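You operate a simulated robot arm through the tools that you are given. There is no shell and no other tool. Be economical: measure what you need, move in short steps, check, and stop when the job is done.

Carry out the task below with a simulated robot arm. There is one attempt and no reset: what you move stays moved.

Task
Trial run: set RATE 2 and catch one crank turn from hopper two.
Fine: shut the slide again, then stand the pot on the chain case. Guard stays shut; spill a teaspoon at most. Set down upright: what you pick out.

It is judged by the outcome, as a careful person would: the job done as asked, and still so three seconds after it is handed in. It fails if anything else is knocked over, pushed out of place, dropped, spilled or broken.

Robot
A 7-joint arm with a two-finger parallel gripper on a trunk, on a base that drives. Base frame: it is fixed to the floor where the robot stands at the start and does not move with it; the origin is under the middle of the robot, x ahead of it, y to its left, z up. Readings come in m, degrees, newtons and seconds.
With the tool pointing down near the work surface it reaches from about 0.1 to 0.68 m from the robot's upright axis, wherever it stands. Its first joint turns from -166.0 to 166.0 degrees. Places, roughly: chain case top [0.5, -0.4, 0.8]; crank of the chain case [0.4, -0.2, 0.7]; hopper one [0, -0.7, 0.7]; hopper three [-0.6, -1.1, 0.7]; hopper two [-0.3, -0.9, 0.7]; rate lever [0.6, 0, 0.7]; slide of hopper two [-0.4, -0.9, 0.7]. Payload 3.91 kg.
The tool frame sits at the grasp point between the pads (the TCP): z along the fingers, y along the line on which they close. The tips reach 0.03 m beyond it. Largest opening 0.11 m; finger width 0.02, thickness 0.01; the body of the gripper, 0.048 by 0.112 m, starts 0.055 m behind the TCP.
Orientation is that of the tool frame in the base frame, as [roll, pitch, yaw] about the fixed x, y, z axes, in that order (R = Rz(yaw) Ry(pitch) Rx(roll)). With the fingers straight down and closing along the base's y, the tool's x points along the base's -x, its y along +y and its z along -z.

Tools
- The arm moves only by the tool send_rows. Its argument "deltas" is one flat list of numbers, 7 for each row, row after row: the gripper command, from -1 (fully open) to 1 (shut), values between in proportion, then the shift along the base's x, y, z in units of 400 mm (1.0 is 400 mm), then the turn, a rotation vector about the base's x, y, z in units of 45 degrees (1.0 is 45 degrees). In form: [claw, x, y, z, ax, ay, az, claw, x, y, z, ax, ay, az, ...]. A call has 1 to 12 rows; each row is the pose to reach, as a shift and turn from the pose commanded when the call began. A call with a number of a shift or a turn outside -1 to 1 is refused whole. Rows are played at 5 a second. More than 0.05 m and 8.6 degrees between two rows, or a gripper value outside its range, and nothing of the call is played. Where a pose cannot be reached the arm comes as near as it can. A force on the tool above 90 N (or 10 N above the force at the start of the call, whichever is more), or a blocked arm, ends the call early, and 0.2 s more pass. The fingers move at their own pace (about 0.153 m/s each) and stop on an object; they squeeze with about 28 N. The grip force told is the motor's: it shows also when the fingers shut on nothing. Time passes only in rows, and 0.2 s behind the last, so rows that repeat a pose let the fingers close. It gives the time, the measured TCP pose, the force on the tool (base axes), the opening and the grip force at its end, in the units of the frame above (readings bear some noise), with the torque about the TCP (base axes, N m) and any sound that the robot's microphone picked up.
- Cameras (640 x 400 px; columns grow to the right, rows downward): "scene" is now at [-0.032, 0.0868, 1.4362]; the picture's right is [-0.83, -0.56, 0.00], its down [-0.43, 0.64, -0.64] and it looks along [0.36, -0.53, -0.77] (base axes); focal length 267 px, centre (320, 200). "wrist" rides on the gripper at [0.077, 0.007, -0.114] in the tool frame; the picture's right is [-0.09, 1.00, 0.00], its down [-0.80, -0.07, -0.59] and it looks along [-0.59, -0.05, 0.80] (tool axes); focal length 270 px, centre (320, 200).
- grab_frame(camera): a new picture of that camera. No time passes.
- slide_trunk(by): slides the trunk up (or, below 0, down) by that many m; the arm and the scene camera ride with it, the base frame stays. It gives what a move gives, with no picture.
- drive_base(legs): drives the robot by 1 to 6 legs, each [ahead, turn to the left] in m and degrees, along the robot's own axes; the way and the turn of a leg run together, so that a leg with both is an arc; at most 1.5 m and 180 degrees a leg. The arm and the cameras ride along, it lands a little off, and it stops where it bumps. It gives what a move gives.
- head_to(pan, tilt): turns the head with the scene camera to pan (to the left, within 155 degrees either way) and tilt (down, from -29 to 69), counted from straight ahead of the robot. It gives what a move gives.
- point_at(camera, pixels): for up to 12 pixels [column, row] of the newest picture of that camera ("zoom" is the newest enlarged one), the place [x, y, z] in the base frame of the surface seen there, good to about 0.002 m. No time passes.
- enlarge(camera, box): a new picture of the part [left, top, right, bottom] of that camera's present view, enlarged. No time passes.
- job_done(): hands the job in; it is judged then, once.

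Keep the steps short. Do not move on a guess: measure, check each grasp and each placing, and mend mistakes. In all there are 80 turns and 68 pictures (those below and enlarged ones count). Leave the gripper open and the arm clear of the work at the hand-in unless told otherwise, and finish with a single line.

The tools are called after "Call:" as a command line: name --argument value ..., lists and objects as JSON in quotes. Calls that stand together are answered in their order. send_rows: Moves the arm, as the interface text tells. Its arguments: {"type":"object","properties":{"deltas":{"type":"array","items":{"type":"number"}}},"required":["deltas"]} The other tools are called the same way: slide_trunk (by) slides the trunk up or down; drive_base (legs) drives the base; head_to (pan, tilt) turns the head that bears the scene camera; grab_frame (camera) takes a picture; point_at (camera, pixels) gives the place of the surface under pixels of a picture; enlarge (camera, box) takes an enlarged picture of a part of a camera's view; job_done () hands the job in.

At the start:

```text
time: 0.0
position: [0.408, -0.2666, 1.0463]
ee_rot: [-179.9, 0.0, -179.9]
wrist_force: [-0.6, -0.3, 0.2]
torque: [-0.02, -0.06, 0.02]
width: 0.1099
finger_force: 0.0
trunk travel left (down, up): [-0.425, 0.185]
robot x, y, heading: [-0.0026, 0.0008, -0.1]
head pan, tilt: [-55.9, 50.3]
```

scene: 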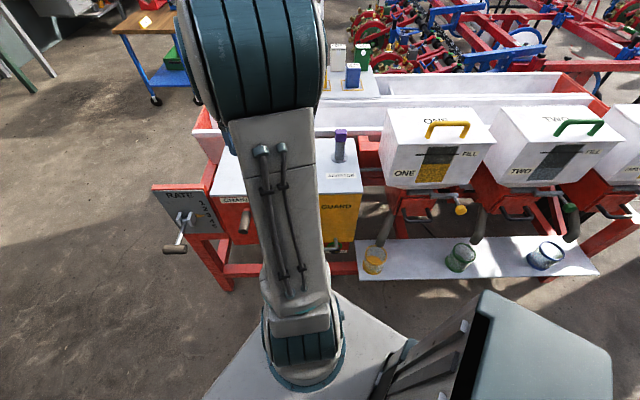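
wrist: 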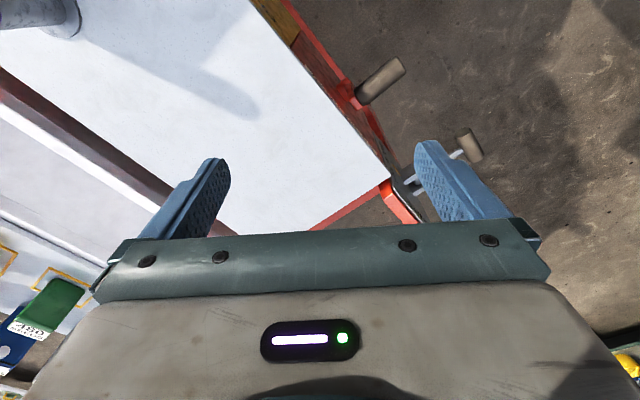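

I see a seed drill with hoppers, pots below, a rate lever and a crank. I'll look closer first.

Call:
enlarge --camera "scene" --box '[340, 90, 640, 290]'

Call:
enlarge --camera "scene" --box '[140, 150, 380, 300]'

```text
2.00 times, centred on (490, 190) of scene
```

zoom: 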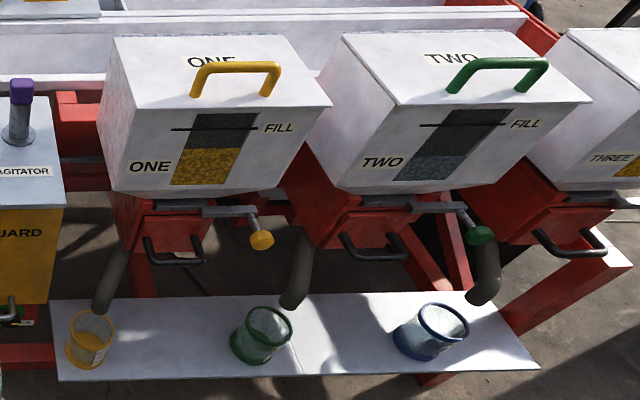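

```text
2.67 times, centred on (260, 225) of scene
```

zoom: 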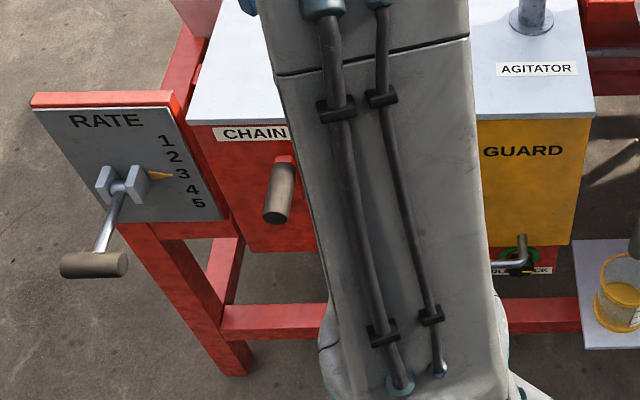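

The arm blocks the crank and guard. I'll swing it left, level, to clear the view.

Call:
send_rows --deltas '[-1, 0, 0.12, 0, 0, 0, 0, -1, 0, 0.24, 0, 0, 0, 0, -1, 0, 0.36, 0, 0, 0, 0, -1, 0, 0.48, 0, 0, 0, 0, -1, 0, 0.6, 0, 0, 0, 0, -1, 0, 0.72, 0, 0, 0, 0, -1, 0, 0.84, 0, 0, 0, 0, -1, 0, 0.96, 0, 0, 0, 0]'

Call:
grab_frame --camera "scene"

```text
time: 1.8
position: [0.4079, 0.1203, 1.0465]
ee_rot: [-179.9, 0.0, -179.9]
wrist_force: [-0.6, 0.2, 0.3]
torque: [0.0, 0.0, -0.03]
width: 0.11
finger_force: 0.1
trunk travel left (down, up): [-0.425, 0.185]
robot x, y, heading: [-0.0026, 0.0036, 0.0]
head pan, tilt: [-55.9, 50.3]
```

```text
63 pictures are left
```

scene: 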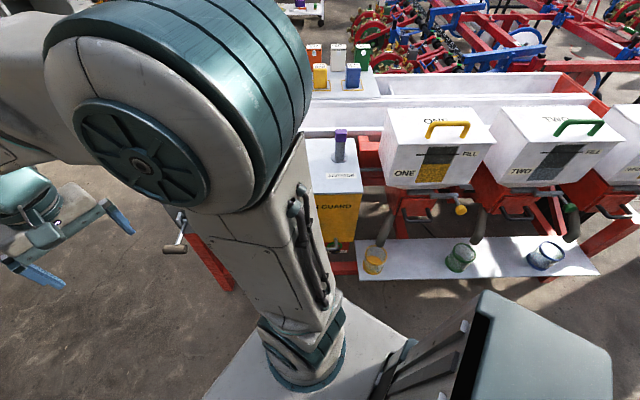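

Measuring key points in this picture: pots, tubes, knobs, chain case top.

Call:
enlarge --camera "scene" --box '[340, 170, 500, 290]'

Call:
enlarge --camera "scene" --box '[480, 160, 640, 280]'

Call:
enlarge --camera "scene" --box '[290, 30, 410, 110]'

Call:
point_at --camera "scene" --pixels '[[461, 210], [571, 207], [463, 244], [455, 270], [476, 240], [376, 249], [545, 246], [325, 175], [358, 190], [345, 208], [410, 266], [565, 270]]'

```text
3.33 times, centred on (420, 230) of scene
```

zoom: 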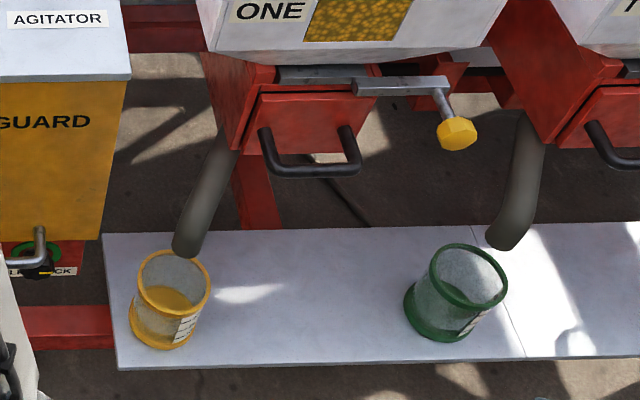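

```text
3.33 times, centred on (560, 220) of scene
```

zoom: 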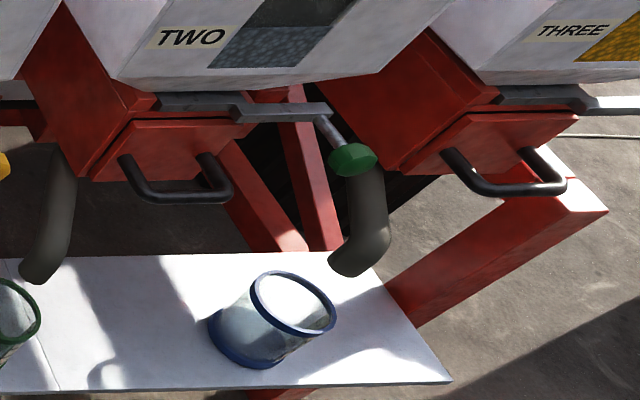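

```text
5.00 times, centred on (350, 70) of scene
```

zoom: 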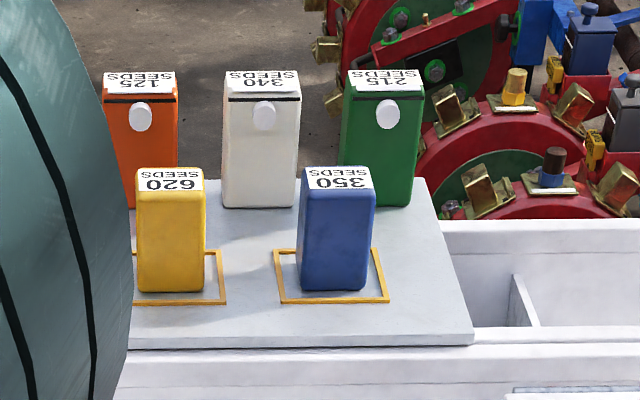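

```text
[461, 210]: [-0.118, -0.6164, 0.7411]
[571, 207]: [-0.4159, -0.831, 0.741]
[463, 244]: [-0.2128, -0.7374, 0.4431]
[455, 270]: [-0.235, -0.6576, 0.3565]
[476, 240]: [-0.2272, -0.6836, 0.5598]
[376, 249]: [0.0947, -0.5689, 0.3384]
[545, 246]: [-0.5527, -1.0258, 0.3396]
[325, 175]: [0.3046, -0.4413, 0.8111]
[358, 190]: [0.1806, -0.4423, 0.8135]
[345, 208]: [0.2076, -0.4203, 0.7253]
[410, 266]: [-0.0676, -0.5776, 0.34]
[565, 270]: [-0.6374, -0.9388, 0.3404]
```

Yellow pot already holds seed; the green pot is empty under hopper two's tube. I'll turn the base parallel to the machine (heading about 32) so later drives run along it, and look at the chain case.

Call:
drive_base --legs '[[0, 32.3]]'

Call:
head_to --pan -60 --tilt 50

Call:
grab_frame --camera "scene"

```text
time: 3.8
position: [0.2798, 0.3191, 1.0466]
ee_rot: [-179.9, -0.1, -147.8]
wrist_force: [-0.3, 0.1, -0.5]
torque: [0.03, -0.02, 0.04]
width: 0.11
finger_force: 0.1
trunk travel left (down, up): [-0.425, 0.185]
robot x, y, heading: [0.0005, -0.001, 32.4]
head pan, tilt: [-55.9, 50.3]
```

```text
time: 4.4
position: [0.281, 0.3188, 1.0473]
ee_rot: [179.9, 0.0, -147.8]
wrist_force: [0.2, -0.5, 0.8]
torque: [0.01, -0.04, 0.0]
width: 0.1099
finger_force: 0.1
trunk travel left (down, up): [-0.425, 0.185]
robot x, y, heading: [-0.0016, -0.0018, 32.3]
head pan, tilt: [-60.0, 50.0]
```

```text
59 pictures are left
```

scene: 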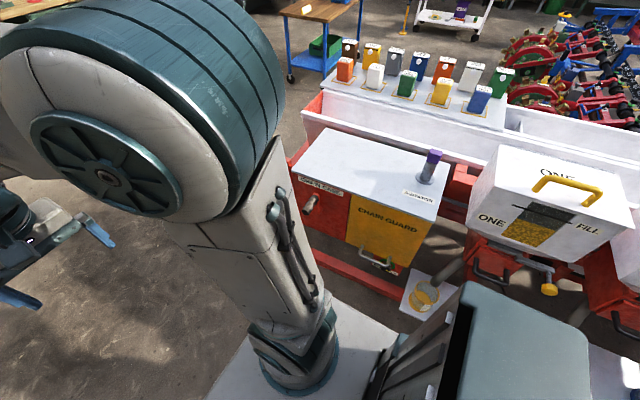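

Call:
enlarge --camera "scene" --box '[280, 120, 480, 290]'

Call:
point_at --camera "scene" --pixels '[[325, 132], [298, 178], [448, 165], [432, 219], [370, 170], [430, 167], [310, 202], [305, 212], [432, 155], [378, 264]]'

```text
2.35 times, centred on (380, 205) of scene
```

zoom: 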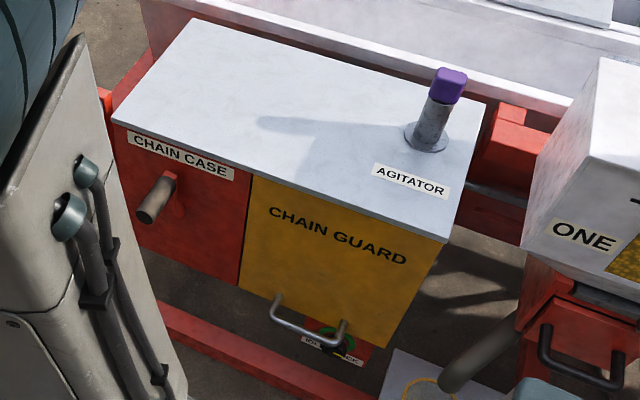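

```text
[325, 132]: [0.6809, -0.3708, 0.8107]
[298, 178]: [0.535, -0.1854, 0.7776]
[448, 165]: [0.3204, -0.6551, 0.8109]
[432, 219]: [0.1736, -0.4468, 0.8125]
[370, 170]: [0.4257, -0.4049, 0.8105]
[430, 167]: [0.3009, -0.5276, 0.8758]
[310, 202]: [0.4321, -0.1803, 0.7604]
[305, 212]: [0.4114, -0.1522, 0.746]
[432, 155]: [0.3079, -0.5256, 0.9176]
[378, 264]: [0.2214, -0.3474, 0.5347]
```

The top of the chain case is free at its left. Next I bring the wrist camera to the crank: turn the tool by +90° about vertical while moving in front of the chain case, high up.

Call:
send_rows --deltas '[-1, 0.004, -0.076, 0, 0, 0, 0.167, -1, 0.008, -0.152, 0, 0, 0, 0.333, -1, 0.012, -0.228, 0, 0, 0, 0.5, -1, 0.017, -0.304, 0, 0, 0, 0.667, -1, 0.021, -0.38, 0, 0, 0, 0.833, -1, 0.025, -0.456, 0, 0, 0, 1, -1, 0.029, -0.532, 0, 0, 0, 1, -1, 0.033, -0.608, 0, 0, 0, 1, -1, 0.037, -0.684, 0, 0, 0, 1, -1, 0.042, -0.76, 0, 0, 0, 1, -1, 0.046, -0.836, 0, 0, 0, 1, -1, 0.05, -0.912, 0, 0, 0, 1]'

Call:
send_rows --deltas '[-1, 0, 0, 0, 0, 0, 0.167, -1, 0, 0, 0, 0, 0, 0.333, -1, 0, 0, 0, 0, 0, 0.5, -1, 0, 0, 0, 0, 0, 0.667, -1, 0, 0, 0, 0, 0, 0.833, -1, 0, 0, 0, 0, 0, 1]'

Call:
send_rows --deltas '[-1, 0, 0, -0.03, -0.141, -0.089, 0, -1, 0, 0, -0.06, -0.282, -0.178, 0, -1, 0, 0, -0.09, -0.423, -0.268, 0, -1, 0, 0, -0.12, -0.563, -0.357, 0, -1, 0, 0, -0.15, -0.704, -0.446, 0, -1, 0, 0, -0.18, -0.845, -0.535, 0]'

Call:
grab_frame --camera "wrist"

```text
time: 7.0
position: [0.3033, -0.0483, 1.0451]
ee_rot: [-180.0, 0.1, -102.7]
wrist_force: [0.2, 0.3, 0.0]
torque: [0.04, 0.02, 0.02]
width: 0.11
finger_force: 0.0
trunk travel left (down, up): [-0.425, 0.185]
robot x, y, heading: [-0.0041, 0.0013, 31.9]
head pan, tilt: [-60.0, 50.0]
```

```text
time: 8.4
position: [0.3009, -0.047, 1.0465]
ee_rot: [180.0, 0.0, -57.6]
wrist_force: [0.8, 0.6, -0.1]
torque: [0.03, 0.0, -0.04]
width: 0.11
finger_force: 0.1
trunk travel left (down, up): [-0.425, 0.185]
robot x, y, heading: [-0.0028, -0.0009, 32.1]
head pan, tilt: [-60.0, 50.0]
```

```text
time: 9.8
position: [0.3463, -0.0382, 1.0077]
ee_rot: [179.8, -45.0, -57.5]
wrist_force: [0.5, 1.5, 0.3]
torque: [-0.01, -0.01, 0.02]
width: 0.1101
finger_force: 0.1
out of reach, approached as far as the arm can: row 4, 5, 6
trunk travel left (down, up): [-0.425, 0.185]
robot x, y, heading: [-0.0004, 0.002, 32.3]
head pan, tilt: [-60.0, 50.0]
```

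```text
57 pictures are left
```

wrist: 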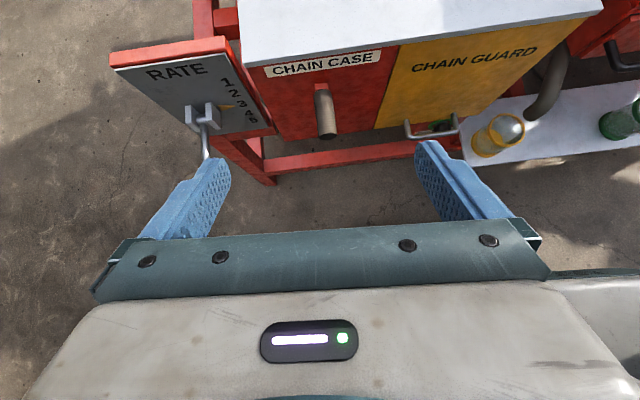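

Clear view now. Enlarging the rate plate, crank and lock label.

Call:
enlarge --camera "wrist" --box '[100, 30, 280, 190]'

Call:
point_at --camera "wrist" --pixels '[[115, 62], [225, 45], [265, 130], [195, 125], [206, 113], [208, 140], [204, 160], [226, 80], [249, 118], [232, 105]]'

Call:
enlarge --camera "wrist" --box '[270, 50, 490, 190]'

Call:
point_at --camera "wrist" --pixels '[[322, 86], [322, 93], [323, 110], [325, 133], [320, 100], [330, 100], [314, 88], [329, 88], [300, 100], [290, 130], [410, 131], [455, 125]]'

```text
2.50 times, centred on (190, 110) of wrist
```

zoom: 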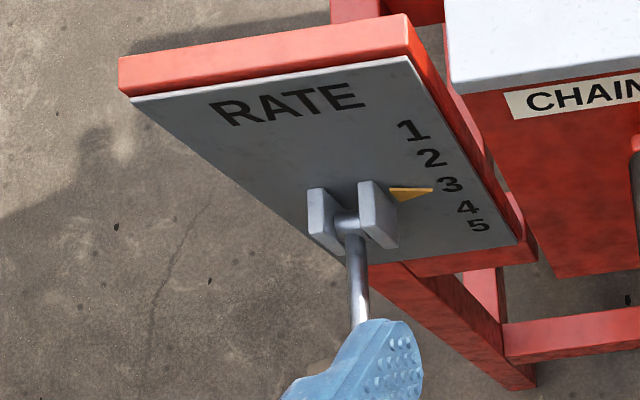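

```text
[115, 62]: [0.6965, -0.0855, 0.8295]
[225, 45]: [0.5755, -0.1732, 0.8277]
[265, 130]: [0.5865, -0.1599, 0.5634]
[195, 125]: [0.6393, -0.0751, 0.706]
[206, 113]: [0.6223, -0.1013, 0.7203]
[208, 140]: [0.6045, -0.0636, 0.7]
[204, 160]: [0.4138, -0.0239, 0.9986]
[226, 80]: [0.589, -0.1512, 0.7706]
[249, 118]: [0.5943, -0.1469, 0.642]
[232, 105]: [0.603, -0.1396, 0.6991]
```

```text
2.86 times, centred on (380, 120) of wrist
```

zoom: 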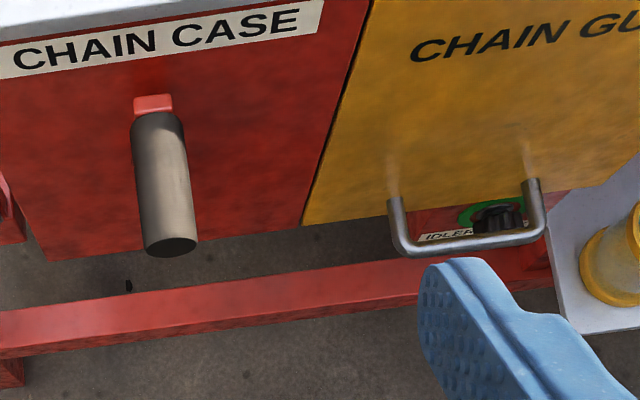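

```text
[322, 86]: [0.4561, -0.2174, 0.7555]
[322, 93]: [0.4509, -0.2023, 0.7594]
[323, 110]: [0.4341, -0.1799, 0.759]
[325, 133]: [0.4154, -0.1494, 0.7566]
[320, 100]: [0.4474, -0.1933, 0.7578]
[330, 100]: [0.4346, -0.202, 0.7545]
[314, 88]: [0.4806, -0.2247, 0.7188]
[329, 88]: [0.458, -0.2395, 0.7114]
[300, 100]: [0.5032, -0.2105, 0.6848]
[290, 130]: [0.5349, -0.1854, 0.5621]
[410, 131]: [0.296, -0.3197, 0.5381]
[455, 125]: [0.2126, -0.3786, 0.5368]
```

The lever is a clevis type, pointer at 3. There is a knob labelled "IDLE…" under the guard which I need to read. I'll lower the trunk 0.2 m for a lower look (fingers stay ~0.1 m in front of the crank).

Call:
slide_trunk --by -0.2

Call:
enlarge --camera "wrist" --box '[340, 0, 640, 190]'

Call:
enlarge --camera "wrist" --box '[0, 0, 340, 200]'

```text
time: 12.0
position: [0.3462, -0.0403, 0.8076]
ee_rot: [179.9, -44.9, -57.7]
wrist_force: [-0.2, 0.3, 0.2]
torque: [-0.02, -0.02, 0.03]
width: 0.1098
finger_force: 0.1
trunk travel left (down, up): [-0.225, 0.385]
robot x, y, heading: [-0.0019, 0.0005, 32.2]
head pan, tilt: [-60.0, 50.0]
```

```text
2.11 times, centred on (490, 95) of wrist
```

zoom: 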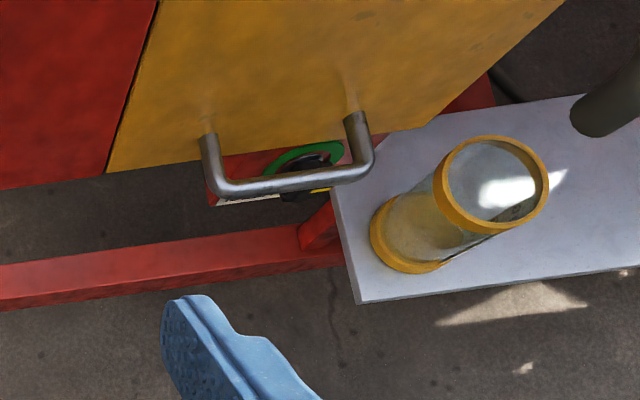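

```text
1.88 times, centred on (170, 100) of wrist
```

zoom: 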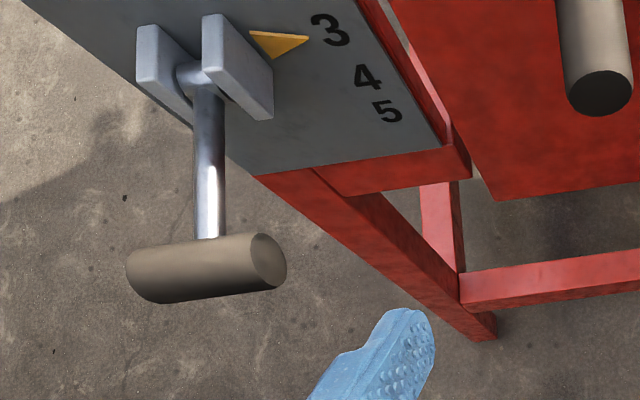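

Measure the lever handle and take a scene view of the dial.

Call:
point_at --camera "wrist" --pixels '[[109, 142], [75, 145], [142, 137], [110, 110], [107, 42], [160, 18], [320, 42]]'

Call:
grab_frame --camera "scene"

```text
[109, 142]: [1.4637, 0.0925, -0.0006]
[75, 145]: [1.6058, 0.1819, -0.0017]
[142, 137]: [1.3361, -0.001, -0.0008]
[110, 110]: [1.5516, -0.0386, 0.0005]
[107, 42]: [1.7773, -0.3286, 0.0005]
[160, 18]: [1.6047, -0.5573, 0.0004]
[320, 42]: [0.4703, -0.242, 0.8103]
```

```text
52 pictures are left
```

scene: 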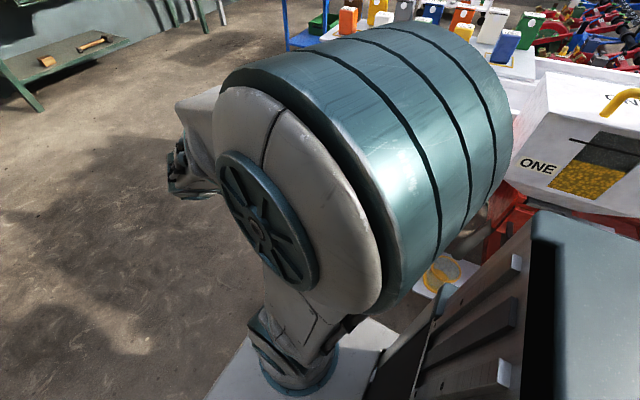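

Call:
point_at --camera "zoom" --pixels '[[205, 262], [145, 272], [265, 255], [208, 200], [200, 80], [275, 45], [330, 30], [366, 75], [386, 110], [212, 250]]'

Call:
enlarge --camera "wrist" --box '[420, 50, 520, 110]'

```text
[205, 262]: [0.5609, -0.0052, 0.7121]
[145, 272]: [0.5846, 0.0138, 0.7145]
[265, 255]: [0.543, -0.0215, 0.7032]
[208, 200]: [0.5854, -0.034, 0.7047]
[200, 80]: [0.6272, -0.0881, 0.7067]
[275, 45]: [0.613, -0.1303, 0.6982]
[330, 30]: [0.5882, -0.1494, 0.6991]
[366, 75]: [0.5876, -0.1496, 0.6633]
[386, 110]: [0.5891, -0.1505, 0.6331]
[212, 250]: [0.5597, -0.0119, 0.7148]
```

```text
6.40 times, centred on (470, 80) of wrist
```

zoom: 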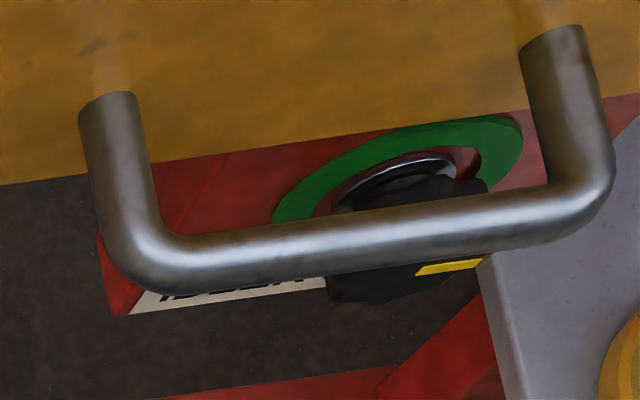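

Lever: T-bar centre about (0.568, -0.010, 0.70), lying along the machine; the lever swings up/down about its clevis. I'll grip the bar by its ends. Move to a stand-off 0.1 m behind it along the tool axis.

Call:
send_rows --deltas '[-1, 0.075, 0.037, -0.015, 0, 0, 0.013, -1, 0.15, 0.073, -0.031, 0, 0, 0.026, -1, 0.225, 0.11, -0.046, 0, 0, 0.039, -1, 0.3, 0.147, -0.062, 0, 0, 0.052, -1, 0.375, 0.183, -0.077, 0, 0, 0.065, -1, 0.45, 0.22, -0.092, 0, 0, 0.078]'

Call:
grab_frame --camera "wrist"

```text
time: 13.4
position: [0.5253, 0.0471, 0.7707]
ee_rot: [180.0, -45.0, -54.1]
wrist_force: [0.6, -0.6, -0.1]
torque: [0.01, 0.03, 0.02]
width: 0.11
finger_force: 0.1
trunk travel left (down, up): [-0.225, 0.385]
robot x, y, heading: [-0.0002, 0.0019, 32.3]
head pan, tilt: [-60.0, 50.0]
```

```text
50 pictures are left
```

wrist: 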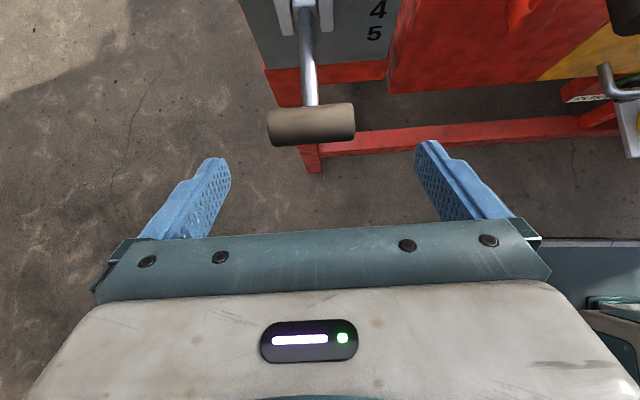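

Call:
point_at --camera "wrist" --pixels '[[311, 112], [311, 125], [275, 128], [350, 122], [307, 80], [304, 28]]'

```text
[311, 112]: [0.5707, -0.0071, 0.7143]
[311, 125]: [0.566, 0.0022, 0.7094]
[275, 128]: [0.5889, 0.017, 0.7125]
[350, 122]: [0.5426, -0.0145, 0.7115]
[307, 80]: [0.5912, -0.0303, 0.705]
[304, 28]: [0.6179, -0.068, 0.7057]
```

Bar centre refined to (0.572, -0.007, 0.70). Moving in and closing.

Call:
send_rows --deltas '[-1, 0.029, -0.034, -0.044, 0, 0, 0, -1, 0.058, -0.067, -0.088, 0, 0, 0, -1, 0.088, -0.1, -0.133, 0, 0, 0, -1, 0.117, -0.134, -0.177, 0, 0, 0, -1, 0.117, -0.134, -0.177, 0, 0, 0, 0.3, 0.117, -0.134, -0.177, 0, 0, 0, 1, 0.117, -0.134, -0.177, 0, 0, 0, 1, 0.117, -0.134, -0.177, 0, 0, 0]'

Call:
grab_frame --camera "wrist"

```text
time: 15.2
position: [0.5717, -0.0046, 0.7008]
ee_rot: [179.9, -44.9, -54.1]
wrist_force: [15.4, 1.5, -1.5]
torque: [0.69, -0.78, 0.37]
width: 0.0678
finger_force: 45.4
trunk travel left (down, up): [-0.225, 0.385]
robot x, y, heading: [0.0038, -0.0016, 32.2]
head pan, tilt: [-60.0, 50.0]
```

```text
49 pictures are left
```

wrist: 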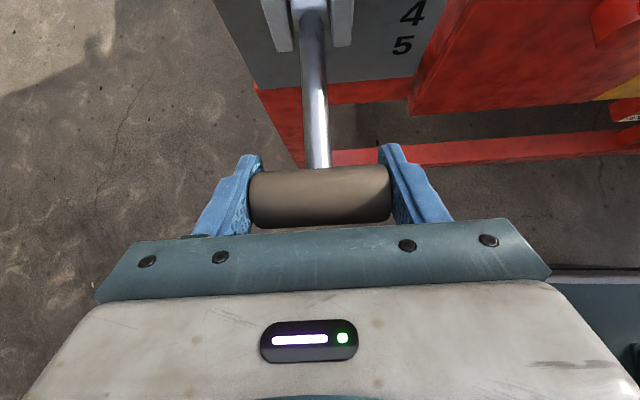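

Gripped (width 0.068 = bar length). Lift along the arc about 15° and look at the pointer.

Call:
send_rows --deltas '[1, 0.001, -0.001, 0.021, 0, 0, 0, 1, 0.003, -0.003, 0.042, 0, 0, 0, 1, 0.005, -0.007, 0.0635, 0, 0, 0]'

Call:
head_to --pan -40 --tilt 45

Call:
grab_frame --camera "scene"

```text
time: 16.0
position: [0.5735, -0.0082, 0.7259]
ee_rot: [179.8, -44.7, -54.0]
wrist_force: [12.0, 5.6, -18.8]
torque: [1.59, 0.34, -0.36]
width: 0.0677
finger_force: 45.0
trunk travel left (down, up): [-0.225, 0.385]
robot x, y, heading: [-0.0011, 0.0017, 32.5]
head pan, tilt: [-60.0, 50.0]
```

```text
time: 16.8
position: [0.5744, -0.0085, 0.7261]
ee_rot: [179.8, -44.8, -54.1]
wrist_force: [10.1, 8.4, -15.4]
torque: [1.37, 0.6, -0.09]
width: 0.0679
finger_force: 45.1
trunk travel left (down, up): [-0.225, 0.385]
robot x, y, heading: [0.0008, 0.0009, 32.3]
head pan, tilt: [-40.0, 45.0]
```

```text
48 pictures are left
```

scene: 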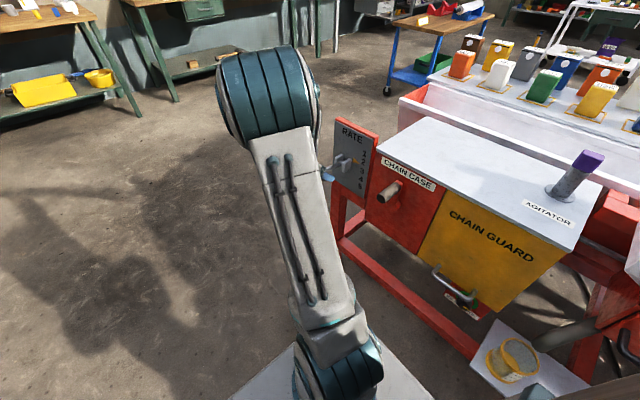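

Good view. Enlarge the rate plate and the knob label.

Call:
enlarge --camera "scene" --box '[310, 110, 400, 210]'

Call:
enlarge --camera "scene" --box '[420, 250, 500, 330]'

```text
4.00 times, centred on (355, 160) of scene
```

zoom: 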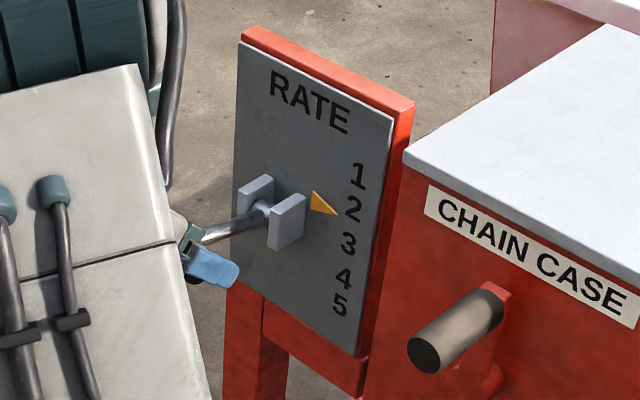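

```text
5.00 times, centred on (460, 290) of scene
```

zoom: 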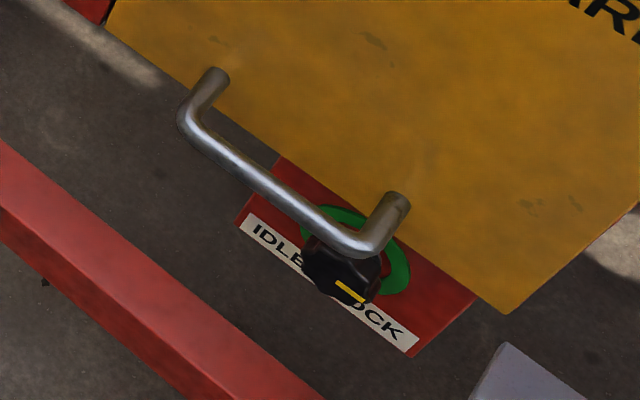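

Pointer has risen to roughly 2.35. Lift a further ~6°.

Call:
send_rows --deltas '[1, 0.002, -0.003, 0.012, 0, 0, 0, 1, 0.0047, -0.0065, 0.024, 0, 0, 0, 1, 0.0047, -0.0065, 0.024, 0, 0, 0]'

Call:
enlarge --camera "scene" --box '[335, 125, 385, 195]'

Call:
point_at --camera "zoom" --pixels '[[350, 230], [320, 200], [400, 215], [395, 300]]'

```text
time: 17.6
position: [0.5753, -0.0106, 0.7352]
ee_rot: [179.7, -45.0, -54.0]
wrist_force: [-6.3, 10.1, -14.8]
torque: [1.54, 0.49, -0.05]
width: 0.0679
finger_force: 45.4
trunk travel left (down, up): [-0.225, 0.385]
robot x, y, heading: [0.0002, 0.0001, 32.3]
head pan, tilt: [-40.0, 45.0]
```

```text
5.71 times, centred on (360, 160) of scene
```

zoom: 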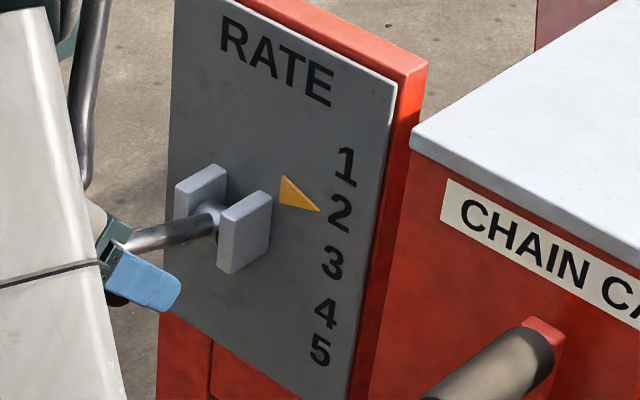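

```text
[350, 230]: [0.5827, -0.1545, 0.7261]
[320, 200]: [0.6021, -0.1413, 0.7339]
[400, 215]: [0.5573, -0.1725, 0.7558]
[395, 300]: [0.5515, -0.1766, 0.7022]
```

Call:
point_at --camera "zoom" --pixels '[[318, 210], [315, 209], [341, 213], [332, 263], [345, 167], [285, 205], [284, 177], [326, 312]]'

```text
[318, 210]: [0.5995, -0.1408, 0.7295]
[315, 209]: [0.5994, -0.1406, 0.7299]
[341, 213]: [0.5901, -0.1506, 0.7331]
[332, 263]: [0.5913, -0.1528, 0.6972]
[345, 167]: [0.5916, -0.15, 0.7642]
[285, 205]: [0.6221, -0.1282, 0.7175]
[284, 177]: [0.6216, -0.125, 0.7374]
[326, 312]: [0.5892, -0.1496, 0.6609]
```

Pointer tip z 0.730, "2" centre 0.733: lift 3.5 mm more, then release and re-check.

Call:
send_rows --deltas '[1, 0.002, -0.003, 0.009, 0, 0, 0, 1, 0.002, -0.003, 0.009, 0, 0, 0, -1, 0.002, -0.003, 0.009, 0, 0, 0, -1, 0.002, -0.003, 0.009, 0, 0, 0, -1, 0.002, -0.003, 0.009, 0, 0, 0]'

Call:
enlarge --camera "scene" --box '[335, 125, 385, 195]'

Call:
point_at --camera "zoom" --pixels '[[318, 206], [315, 205], [341, 213], [285, 200], [315, 200]]'

```text
time: 18.8
position: [0.5771, -0.0124, 0.739]
ee_rot: [179.8, -45.0, -54.2]
wrist_force: [0.3, 0.4, -0.6]
torque: [-0.03, -0.01, 0.0]
width: 0.1097
finger_force: 0.1
trunk travel left (down, up): [-0.225, 0.385]
robot x, y, heading: [0.0015, 0.0014, 32.2]
head pan, tilt: [-40.0, 45.0]
```

```text
5.71 times, centred on (360, 160) of scene
```

zoom: 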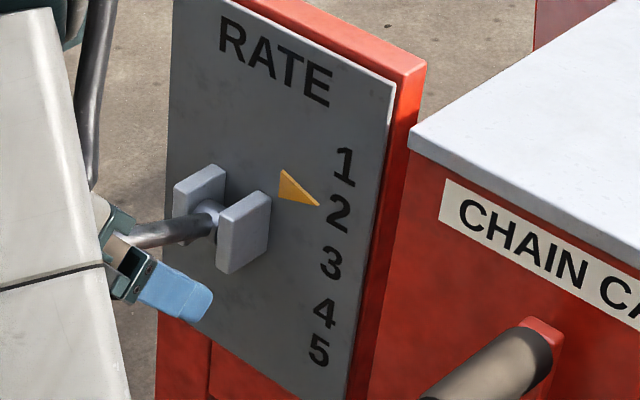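

```text
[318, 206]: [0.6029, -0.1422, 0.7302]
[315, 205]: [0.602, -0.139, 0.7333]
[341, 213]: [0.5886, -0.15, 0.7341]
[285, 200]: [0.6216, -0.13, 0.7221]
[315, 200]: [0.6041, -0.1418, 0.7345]
```

Pointer tip z ≈0.733 = "2". Back out along the tool axis.

Call:
send_rows --deltas '[-1, -0.034, 0.048, 0.059, 0, 0, 0, -1, -0.069, 0.095, 0.118, 0, 0, 0, -1, -0.103, 0.143, 0.177, 0, 0, 0, -1, -0.15, 0.23, 0.3, 0, 0, 0]'

Call:
enlarge --camera "scene" --box '[320, 110, 440, 240]'

Call:
point_at --camera "zoom" --pixels '[[310, 200], [390, 255], [435, 200], [420, 230], [400, 245], [450, 195], [455, 230], [450, 265], [440, 275]]'

```text
refused: row 4 steps farther than a row can; nothing moved
```

```text
3.08 times, centred on (380, 175) of scene
```

zoom: 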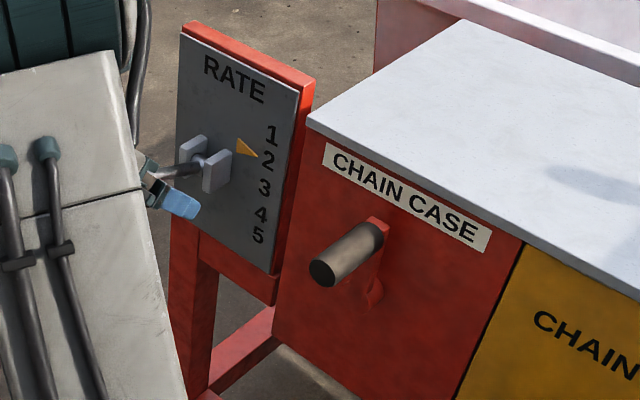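

```text
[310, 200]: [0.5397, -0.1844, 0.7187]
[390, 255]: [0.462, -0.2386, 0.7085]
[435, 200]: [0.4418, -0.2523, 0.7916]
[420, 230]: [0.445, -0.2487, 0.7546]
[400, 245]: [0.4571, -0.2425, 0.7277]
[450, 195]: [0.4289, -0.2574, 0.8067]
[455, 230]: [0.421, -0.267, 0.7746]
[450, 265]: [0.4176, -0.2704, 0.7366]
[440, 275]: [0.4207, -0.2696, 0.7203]
```

Call:
point_at --camera "zoom" --pixels '[[374, 290], [376, 300], [378, 262], [380, 222], [345, 250], [325, 272], [318, 255], [372, 285], [330, 245], [300, 340]]'

Call:
send_rows --deltas '[-1, -0.034, 0.048, 0.059, 0, 0, 0, -1, -0.069, 0.095, 0.118, 0, 0, 0, -1, -0.103, 0.143, 0.177, 0, 0, 0, -1, -0.13, 0.18, 0.25, 0, 0, 0, -1, -0.15, 0.23, 0.33, 0, 0, 0]'

```text
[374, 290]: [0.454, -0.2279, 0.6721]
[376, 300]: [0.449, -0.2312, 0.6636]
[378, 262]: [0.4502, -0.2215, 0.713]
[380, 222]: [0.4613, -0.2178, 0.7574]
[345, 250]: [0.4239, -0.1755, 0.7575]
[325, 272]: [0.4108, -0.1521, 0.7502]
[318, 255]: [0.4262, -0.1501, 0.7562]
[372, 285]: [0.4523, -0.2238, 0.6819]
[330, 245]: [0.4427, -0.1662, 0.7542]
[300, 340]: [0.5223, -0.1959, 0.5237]
```

```text
time: 20.0
position: [0.5179, 0.0795, 0.8687]
ee_rot: [179.9, -44.9, -54.1]
wrist_force: [-0.2, 0.7, -0.6]
torque: [-0.01, 0.01, -0.02]
width: 0.1101
finger_force: 0.0
trunk travel left (down, up): [-0.225, 0.385]
robot x, y, heading: [-0.0003, -0.0006, 32.2]
head pan, tilt: [-40.0, 45.0]
```

Lever is clear. Crank: hub z≈0.672, handle at 12 o'clock, radius ≈0.07. Now drive back along the machine toward hopper two (turn 3.6° first to be parallel).

Call:
drive_base --legs '[[0, 3.6], [-0.5, 0]]'

Call:
head_to --pan -90 --tilt 50

Call:
grab_frame --camera "scene"

```text
time: 23.4
position: [0.1045, -0.1816, 0.8687]
ee_rot: [180.0, -44.9, -50.1]
wrist_force: [0.6, 0.4, -0.7]
torque: [-0.02, 0.01, -0.01]
width: 0.11
finger_force: 0.1
trunk travel left (down, up): [-0.225, 0.385]
robot x, y, heading: [-0.4067, -0.3027, 36.5]
head pan, tilt: [-40.0, 45.0]
```

```text
time: 24.6
position: [0.1041, -0.1817, 0.8695]
ee_rot: [179.8, -44.9, -50.1]
wrist_force: [-0.3, 1.2, -0.5]
torque: [0.02, -0.03, 0.02]
width: 0.1098
finger_force: 0.1
trunk travel left (down, up): [-0.225, 0.385]
robot x, y, heading: [-0.4069, -0.296, 35.9]
head pan, tilt: [-90.0, 50.0]
```

```text
42 pictures are left
```

scene: 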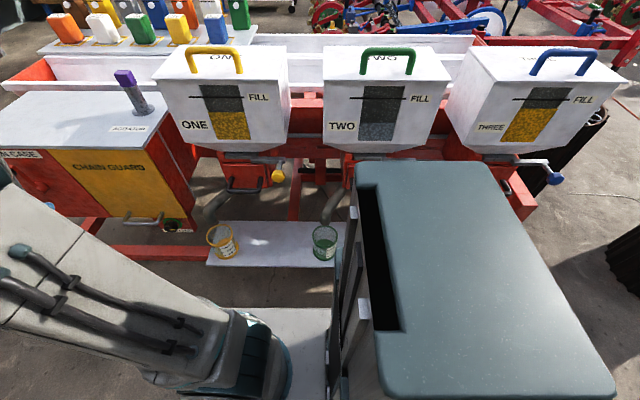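

Call:
point_at --camera "scene" --pixels '[[625, 270], [637, 290], [570, 160], [555, 178], [279, 172], [323, 232], [222, 232], [250, 262], [325, 264], [600, 380]]'

Call:
head_to --pan -140 --tilt 45

Call:
grab_frame --camera "scene"

```text
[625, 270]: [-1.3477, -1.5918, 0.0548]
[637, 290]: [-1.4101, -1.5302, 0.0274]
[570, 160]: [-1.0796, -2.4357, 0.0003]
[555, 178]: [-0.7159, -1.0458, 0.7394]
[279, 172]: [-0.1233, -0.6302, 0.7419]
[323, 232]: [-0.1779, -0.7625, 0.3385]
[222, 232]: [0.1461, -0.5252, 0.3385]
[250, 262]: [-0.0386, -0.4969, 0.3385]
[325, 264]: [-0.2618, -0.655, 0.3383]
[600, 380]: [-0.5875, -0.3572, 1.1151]
```

```text
time: 25.8
position: [0.1029, -0.1813, 0.87]
ee_rot: [179.8, -44.9, -50.0]
wrist_force: [-0.3, -0.6, 0.3]
torque: [-0.02, -0.01, 0.02]
width: 0.11
finger_force: 0.0
trunk travel left (down, up): [-0.225, 0.385]
robot x, y, heading: [-0.4072, -0.2974, 36.3]
head pan, tilt: [-140.0, 45.0]
```

```text
41 pictures are left
```

scene: 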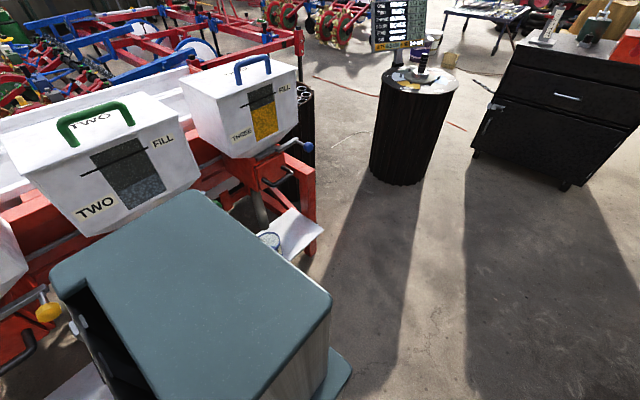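

Floor behind is clear for 0.5 m. Drive back 0.5 m so hopper two lies ahead-right.

Call:
drive_base --legs '[[-0.5, 0]]'

Call:
head_to --pan -60 --tilt 50

Call:
grab_frame --camera "scene"

Call:
grab_frame --camera "wrist"

```text
time: 28.8
position: [-0.3048, -0.4757, 0.8685]
ee_rot: [179.9, -44.9, -49.1]
wrist_force: [0.1, 0.2, 0.0]
torque: [0.01, 0.01, 0.05]
width: 0.1101
finger_force: 0.1
trunk travel left (down, up): [-0.225, 0.385]
robot x, y, heading: [-0.8132, -0.6014, 37.4]
head pan, tilt: [-140.0, 45.0]
```

```text
time: 30.3
position: [-0.3032, -0.4756, 0.869]
ee_rot: [179.9, -44.9, -48.9]
wrist_force: [0.1, -0.1, 0.7]
torque: [0.0, -0.01, -0.03]
width: 0.1103
finger_force: 0.1
trunk travel left (down, up): [-0.225, 0.385]
robot x, y, heading: [-0.8146, -0.6032, 37.5]
head pan, tilt: [-60.0, 50.0]
```

```text
40 pictures are left
```

scene: 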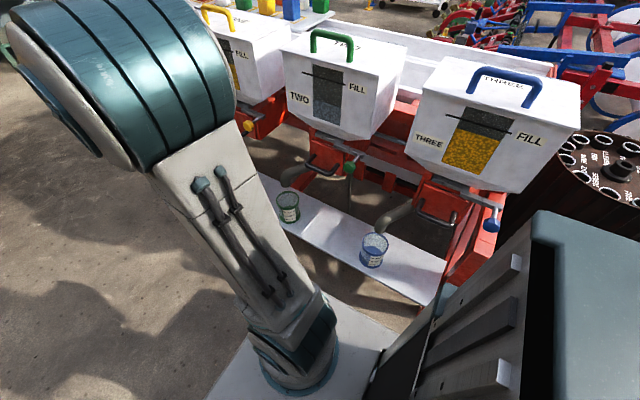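

```text
39 pictures are left
```

wrist: 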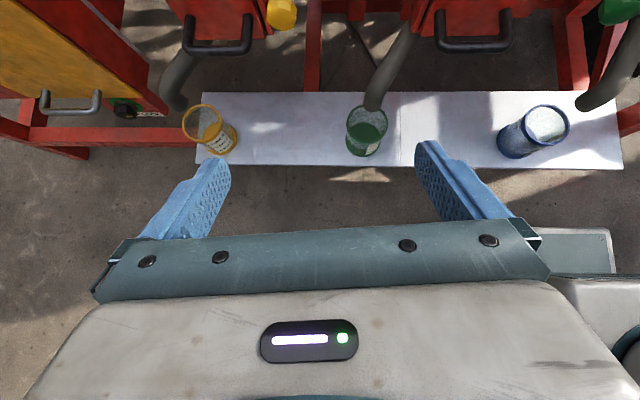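

Zoom on the slide of hopper two and the pots/tube.

Call:
enlarge --camera "scene" --box '[270, 130, 390, 230]'

Call:
point_at --camera "zoom" --pixels '[[400, 180], [405, 165], [340, 150], [300, 150], [240, 175], [380, 155], [410, 215], [378, 160]]'

Call:
enlarge --camera "wrist" --box '[310, 40, 440, 180]'

Call:
point_at --camera "wrist" --pixels '[[372, 100], [365, 105], [352, 124], [382, 125], [368, 107], [367, 141], [365, 154], [388, 110], [348, 115], [375, 90]]'

```text
4.00 times, centred on (330, 180) of scene
```

zoom: 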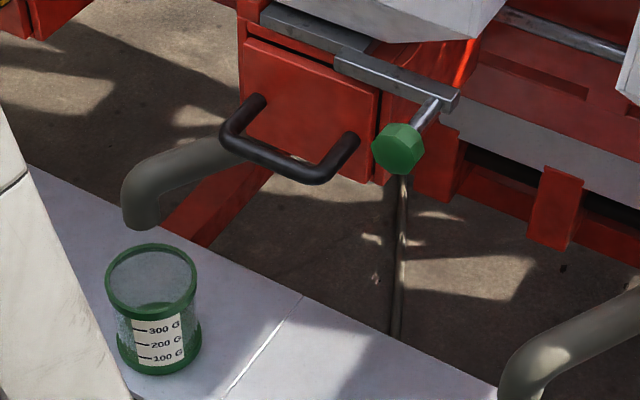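

```text
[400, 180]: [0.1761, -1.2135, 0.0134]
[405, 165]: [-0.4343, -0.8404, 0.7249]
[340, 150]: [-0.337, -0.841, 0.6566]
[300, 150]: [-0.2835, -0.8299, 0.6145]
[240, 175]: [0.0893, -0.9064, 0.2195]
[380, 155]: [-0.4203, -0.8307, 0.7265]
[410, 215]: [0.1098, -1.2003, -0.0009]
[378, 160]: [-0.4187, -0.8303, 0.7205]
```

```text
2.86 times, centred on (375, 110) of wrist
```

zoom: 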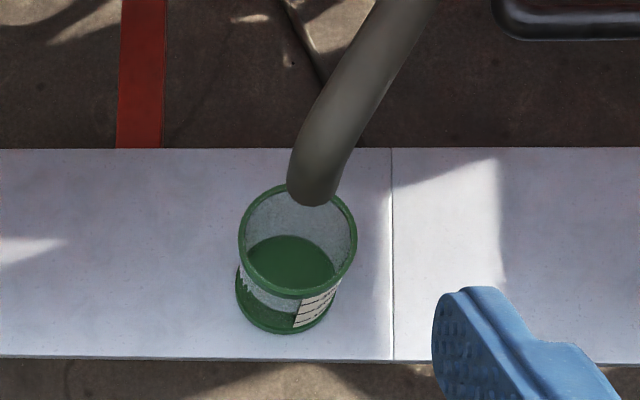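

```text
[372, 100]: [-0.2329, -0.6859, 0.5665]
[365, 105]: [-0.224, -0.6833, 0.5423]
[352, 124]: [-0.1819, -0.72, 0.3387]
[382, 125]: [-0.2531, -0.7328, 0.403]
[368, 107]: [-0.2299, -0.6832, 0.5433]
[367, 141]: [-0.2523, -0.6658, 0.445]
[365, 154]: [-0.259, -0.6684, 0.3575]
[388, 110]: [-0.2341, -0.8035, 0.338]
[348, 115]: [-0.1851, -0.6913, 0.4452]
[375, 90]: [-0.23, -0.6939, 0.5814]
```

Green pot is empty, under the tube. Measure pot rim and slide parts precisely.

Call:
point_at --camera "zoom" --pixels '[[241, 240], [354, 230], [298, 294], [270, 191], [345, 205], [250, 265], [285, 331], [290, 290], [315, 203], [300, 200], [335, 190], [290, 255]]'

Call:
enlarge --camera "scene" --box '[320, 140, 400, 190]'

Call:
point_at --camera "zoom" --pixels '[[225, 185], [190, 170], [270, 190], [230, 130], [300, 110], [320, 90], [220, 60], [260, 90], [130, 90], [285, 130], [235, 215], [70, 30]]'

```text
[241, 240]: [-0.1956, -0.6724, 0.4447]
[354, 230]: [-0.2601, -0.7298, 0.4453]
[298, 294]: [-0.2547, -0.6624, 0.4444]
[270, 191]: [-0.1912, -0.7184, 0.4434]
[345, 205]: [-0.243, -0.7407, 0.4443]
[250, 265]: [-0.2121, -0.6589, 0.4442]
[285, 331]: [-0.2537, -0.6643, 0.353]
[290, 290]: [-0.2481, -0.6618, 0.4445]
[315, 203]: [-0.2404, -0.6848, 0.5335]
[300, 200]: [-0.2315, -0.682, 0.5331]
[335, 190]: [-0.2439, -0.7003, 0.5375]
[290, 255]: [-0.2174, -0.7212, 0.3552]
```

```text
8.00 times, centred on (360, 165) of scene
```

zoom: 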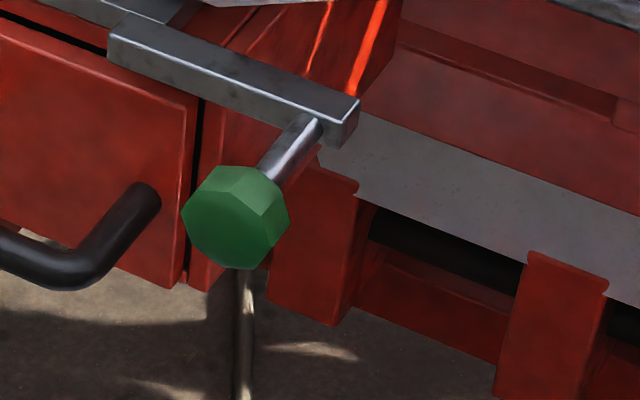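

```text
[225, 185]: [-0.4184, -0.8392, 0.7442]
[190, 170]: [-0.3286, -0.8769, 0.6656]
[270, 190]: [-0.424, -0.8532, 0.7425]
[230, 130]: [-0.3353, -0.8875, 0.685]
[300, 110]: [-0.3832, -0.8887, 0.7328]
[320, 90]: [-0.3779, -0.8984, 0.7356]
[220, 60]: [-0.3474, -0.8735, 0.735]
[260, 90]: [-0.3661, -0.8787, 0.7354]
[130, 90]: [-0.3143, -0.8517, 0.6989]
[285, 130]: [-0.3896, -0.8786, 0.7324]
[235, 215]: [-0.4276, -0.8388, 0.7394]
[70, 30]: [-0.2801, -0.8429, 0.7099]
```

Pot rim centre ≈(-0.228,-0.700), z 0.445, diameter ≈0.088. Knob at about u=0.828 along the machine. Check the hopper front overhang before approaching.

Call:
point_at --camera "scene" --pixels '[[330, 130], [360, 138], [300, 97], [357, 90], [372, 133], [420, 140], [470, 180], [495, 215], [490, 225]]'

```text
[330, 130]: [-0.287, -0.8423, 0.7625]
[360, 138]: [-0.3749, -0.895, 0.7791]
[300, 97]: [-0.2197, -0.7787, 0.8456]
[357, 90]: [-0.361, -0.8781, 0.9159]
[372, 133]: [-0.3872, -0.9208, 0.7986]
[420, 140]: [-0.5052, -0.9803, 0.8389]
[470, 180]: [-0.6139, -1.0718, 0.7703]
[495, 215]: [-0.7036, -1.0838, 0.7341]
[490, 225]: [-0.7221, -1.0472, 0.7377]
```

Hopper front is at n≈0.50, knob protrudes to 0.43: clear. Move to a stand-off 0.09 m from the green knob.

Call:
send_rows --deltas '[-0.6, -0.041, -0.088, -0.021, 0, 0, -0.013, -0.5, -0.082, -0.175, -0.043, 0, 0, -0.026, -0.4, -0.123, -0.263, -0.064, 0, 0, -0.039, -0.3, -0.164, -0.35, -0.086, 0, 0, -0.052, -0.3, -0.204, -0.438, -0.107, 0, 0, -0.066, -0.3, -0.245, -0.526, -0.128, 0, 0, -0.079, -0.3, -0.286, -0.613, -0.15, 0, 0, -0.092, -0.3, -0.327, -0.701, -0.171, 0, 0, -0.105, -0.3, -0.368, -0.7885, -0.1925, 0, 0, -0.118]'

Call:
grab_frame --camera "wrist"

```text
time: 32.3
position: [-0.4516, -0.791, 0.7902]
ee_rot: [179.9, -45.0, -54.3]
wrist_force: [-0.1, 0.7, -0.3]
torque: [-0.02, 0.02, 0.0]
width: 0.0713
finger_force: 0.1
trunk travel left (down, up): [-0.225, 0.385]
robot x, y, heading: [-0.8132, -0.6043, 37.4]
head pan, tilt: [-60.0, 50.0]
```

```text
35 pictures are left
```

wrist: 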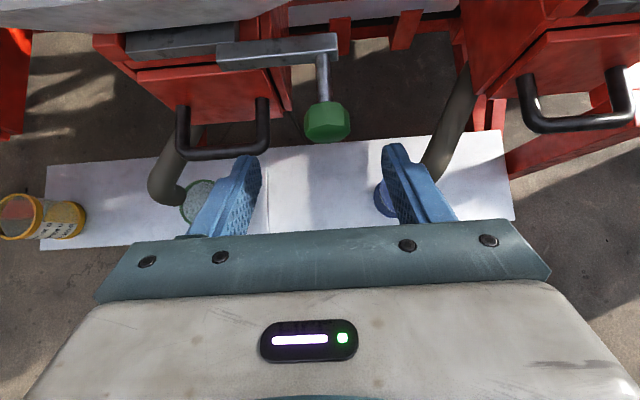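

Call:
point_at --camera "wrist" --pixels '[[326, 107], [326, 128], [308, 122], [346, 120], [323, 75], [325, 45], [224, 55], [335, 50], [150, 42]]'

```text
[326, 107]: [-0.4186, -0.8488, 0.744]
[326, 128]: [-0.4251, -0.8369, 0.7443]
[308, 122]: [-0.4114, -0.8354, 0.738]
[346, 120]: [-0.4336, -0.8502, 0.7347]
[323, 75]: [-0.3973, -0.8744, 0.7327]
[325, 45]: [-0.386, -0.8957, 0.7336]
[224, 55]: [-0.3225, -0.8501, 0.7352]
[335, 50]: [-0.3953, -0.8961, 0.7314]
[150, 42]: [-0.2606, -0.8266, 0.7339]
```

Knob centre ≈(-0.417,-0.849,0.727). Move in and close.

Call:
send_rows --deltas '[-0.3, 0.029, -0.049, -0.053, 0, 0, 0, -0.3, 0.058, -0.097, -0.105, 0, 0, 0, -0.3, 0.087, -0.146, -0.158, 0, 0, 0, -0.3, 0.087, -0.146, -0.158, 0, 0, 0, 1, 0.087, -0.146, -0.158, 0, 0, 0, 1, 0.087, -0.146, -0.158, 0, 0, 0, 1, 0.087, -0.146, -0.158, 0, 0, 0]'

Call:
grab_frame --camera "wrist"

```text
time: 33.9
position: [-0.4159, -0.8495, 0.7298]
ee_rot: [179.9, -45.0, -54.3]
wrist_force: [1.8, 0.3, -2.7]
torque: [0.04, -0.12, -0.48]
width: 0.033
finger_force: 45.7
trunk travel left (down, up): [-0.225, 0.385]
robot x, y, heading: [-0.8084, -0.6019, 37.4]
head pan, tilt: [-60.0, 50.0]
```

```text
34 pictures are left
```

wrist: 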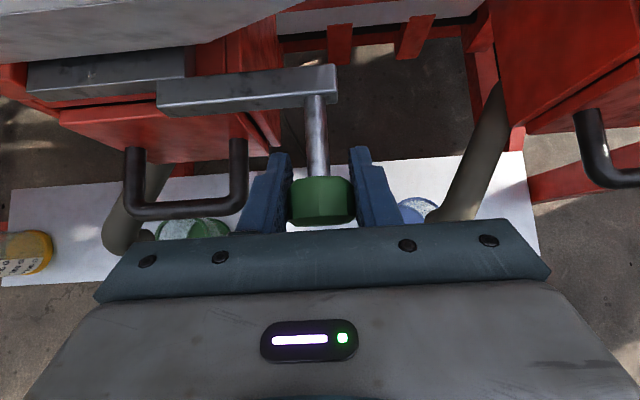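

Knob gripped. Pull 2 cm to the right (+u) and watch the force.

Call:
send_rows --deltas '[1, -0.01, -0.007, 0, 0, 0, 0, 1, -0.02, -0.015, 0, 0, 0, 0, 1, -0.03, -0.022, 0, 0, 0, 0, 1, -0.0406, -0.0293, 0, 0, 0, 0]'

```text
time: 35.0
position: [-0.418, -0.8467, 0.7286]
ee_rot: [-179.9, -44.6, -52.1]
wrist_force: [23.3, 12.1, -8.5]
torque: [0.83, 0.26, -0.61]
width: 0.034
finger_force: 45.7
trunk travel left (down, up): [-0.225, 0.385]
robot x, y, heading: [-0.8135, -0.605, 38.8]
head pan, tilt: [-60.0, 50.0]
stopped in row 4: the force on the tool passed its limit at 91 N (the readings are from after the stop); the commanded pose is now the measured one
```

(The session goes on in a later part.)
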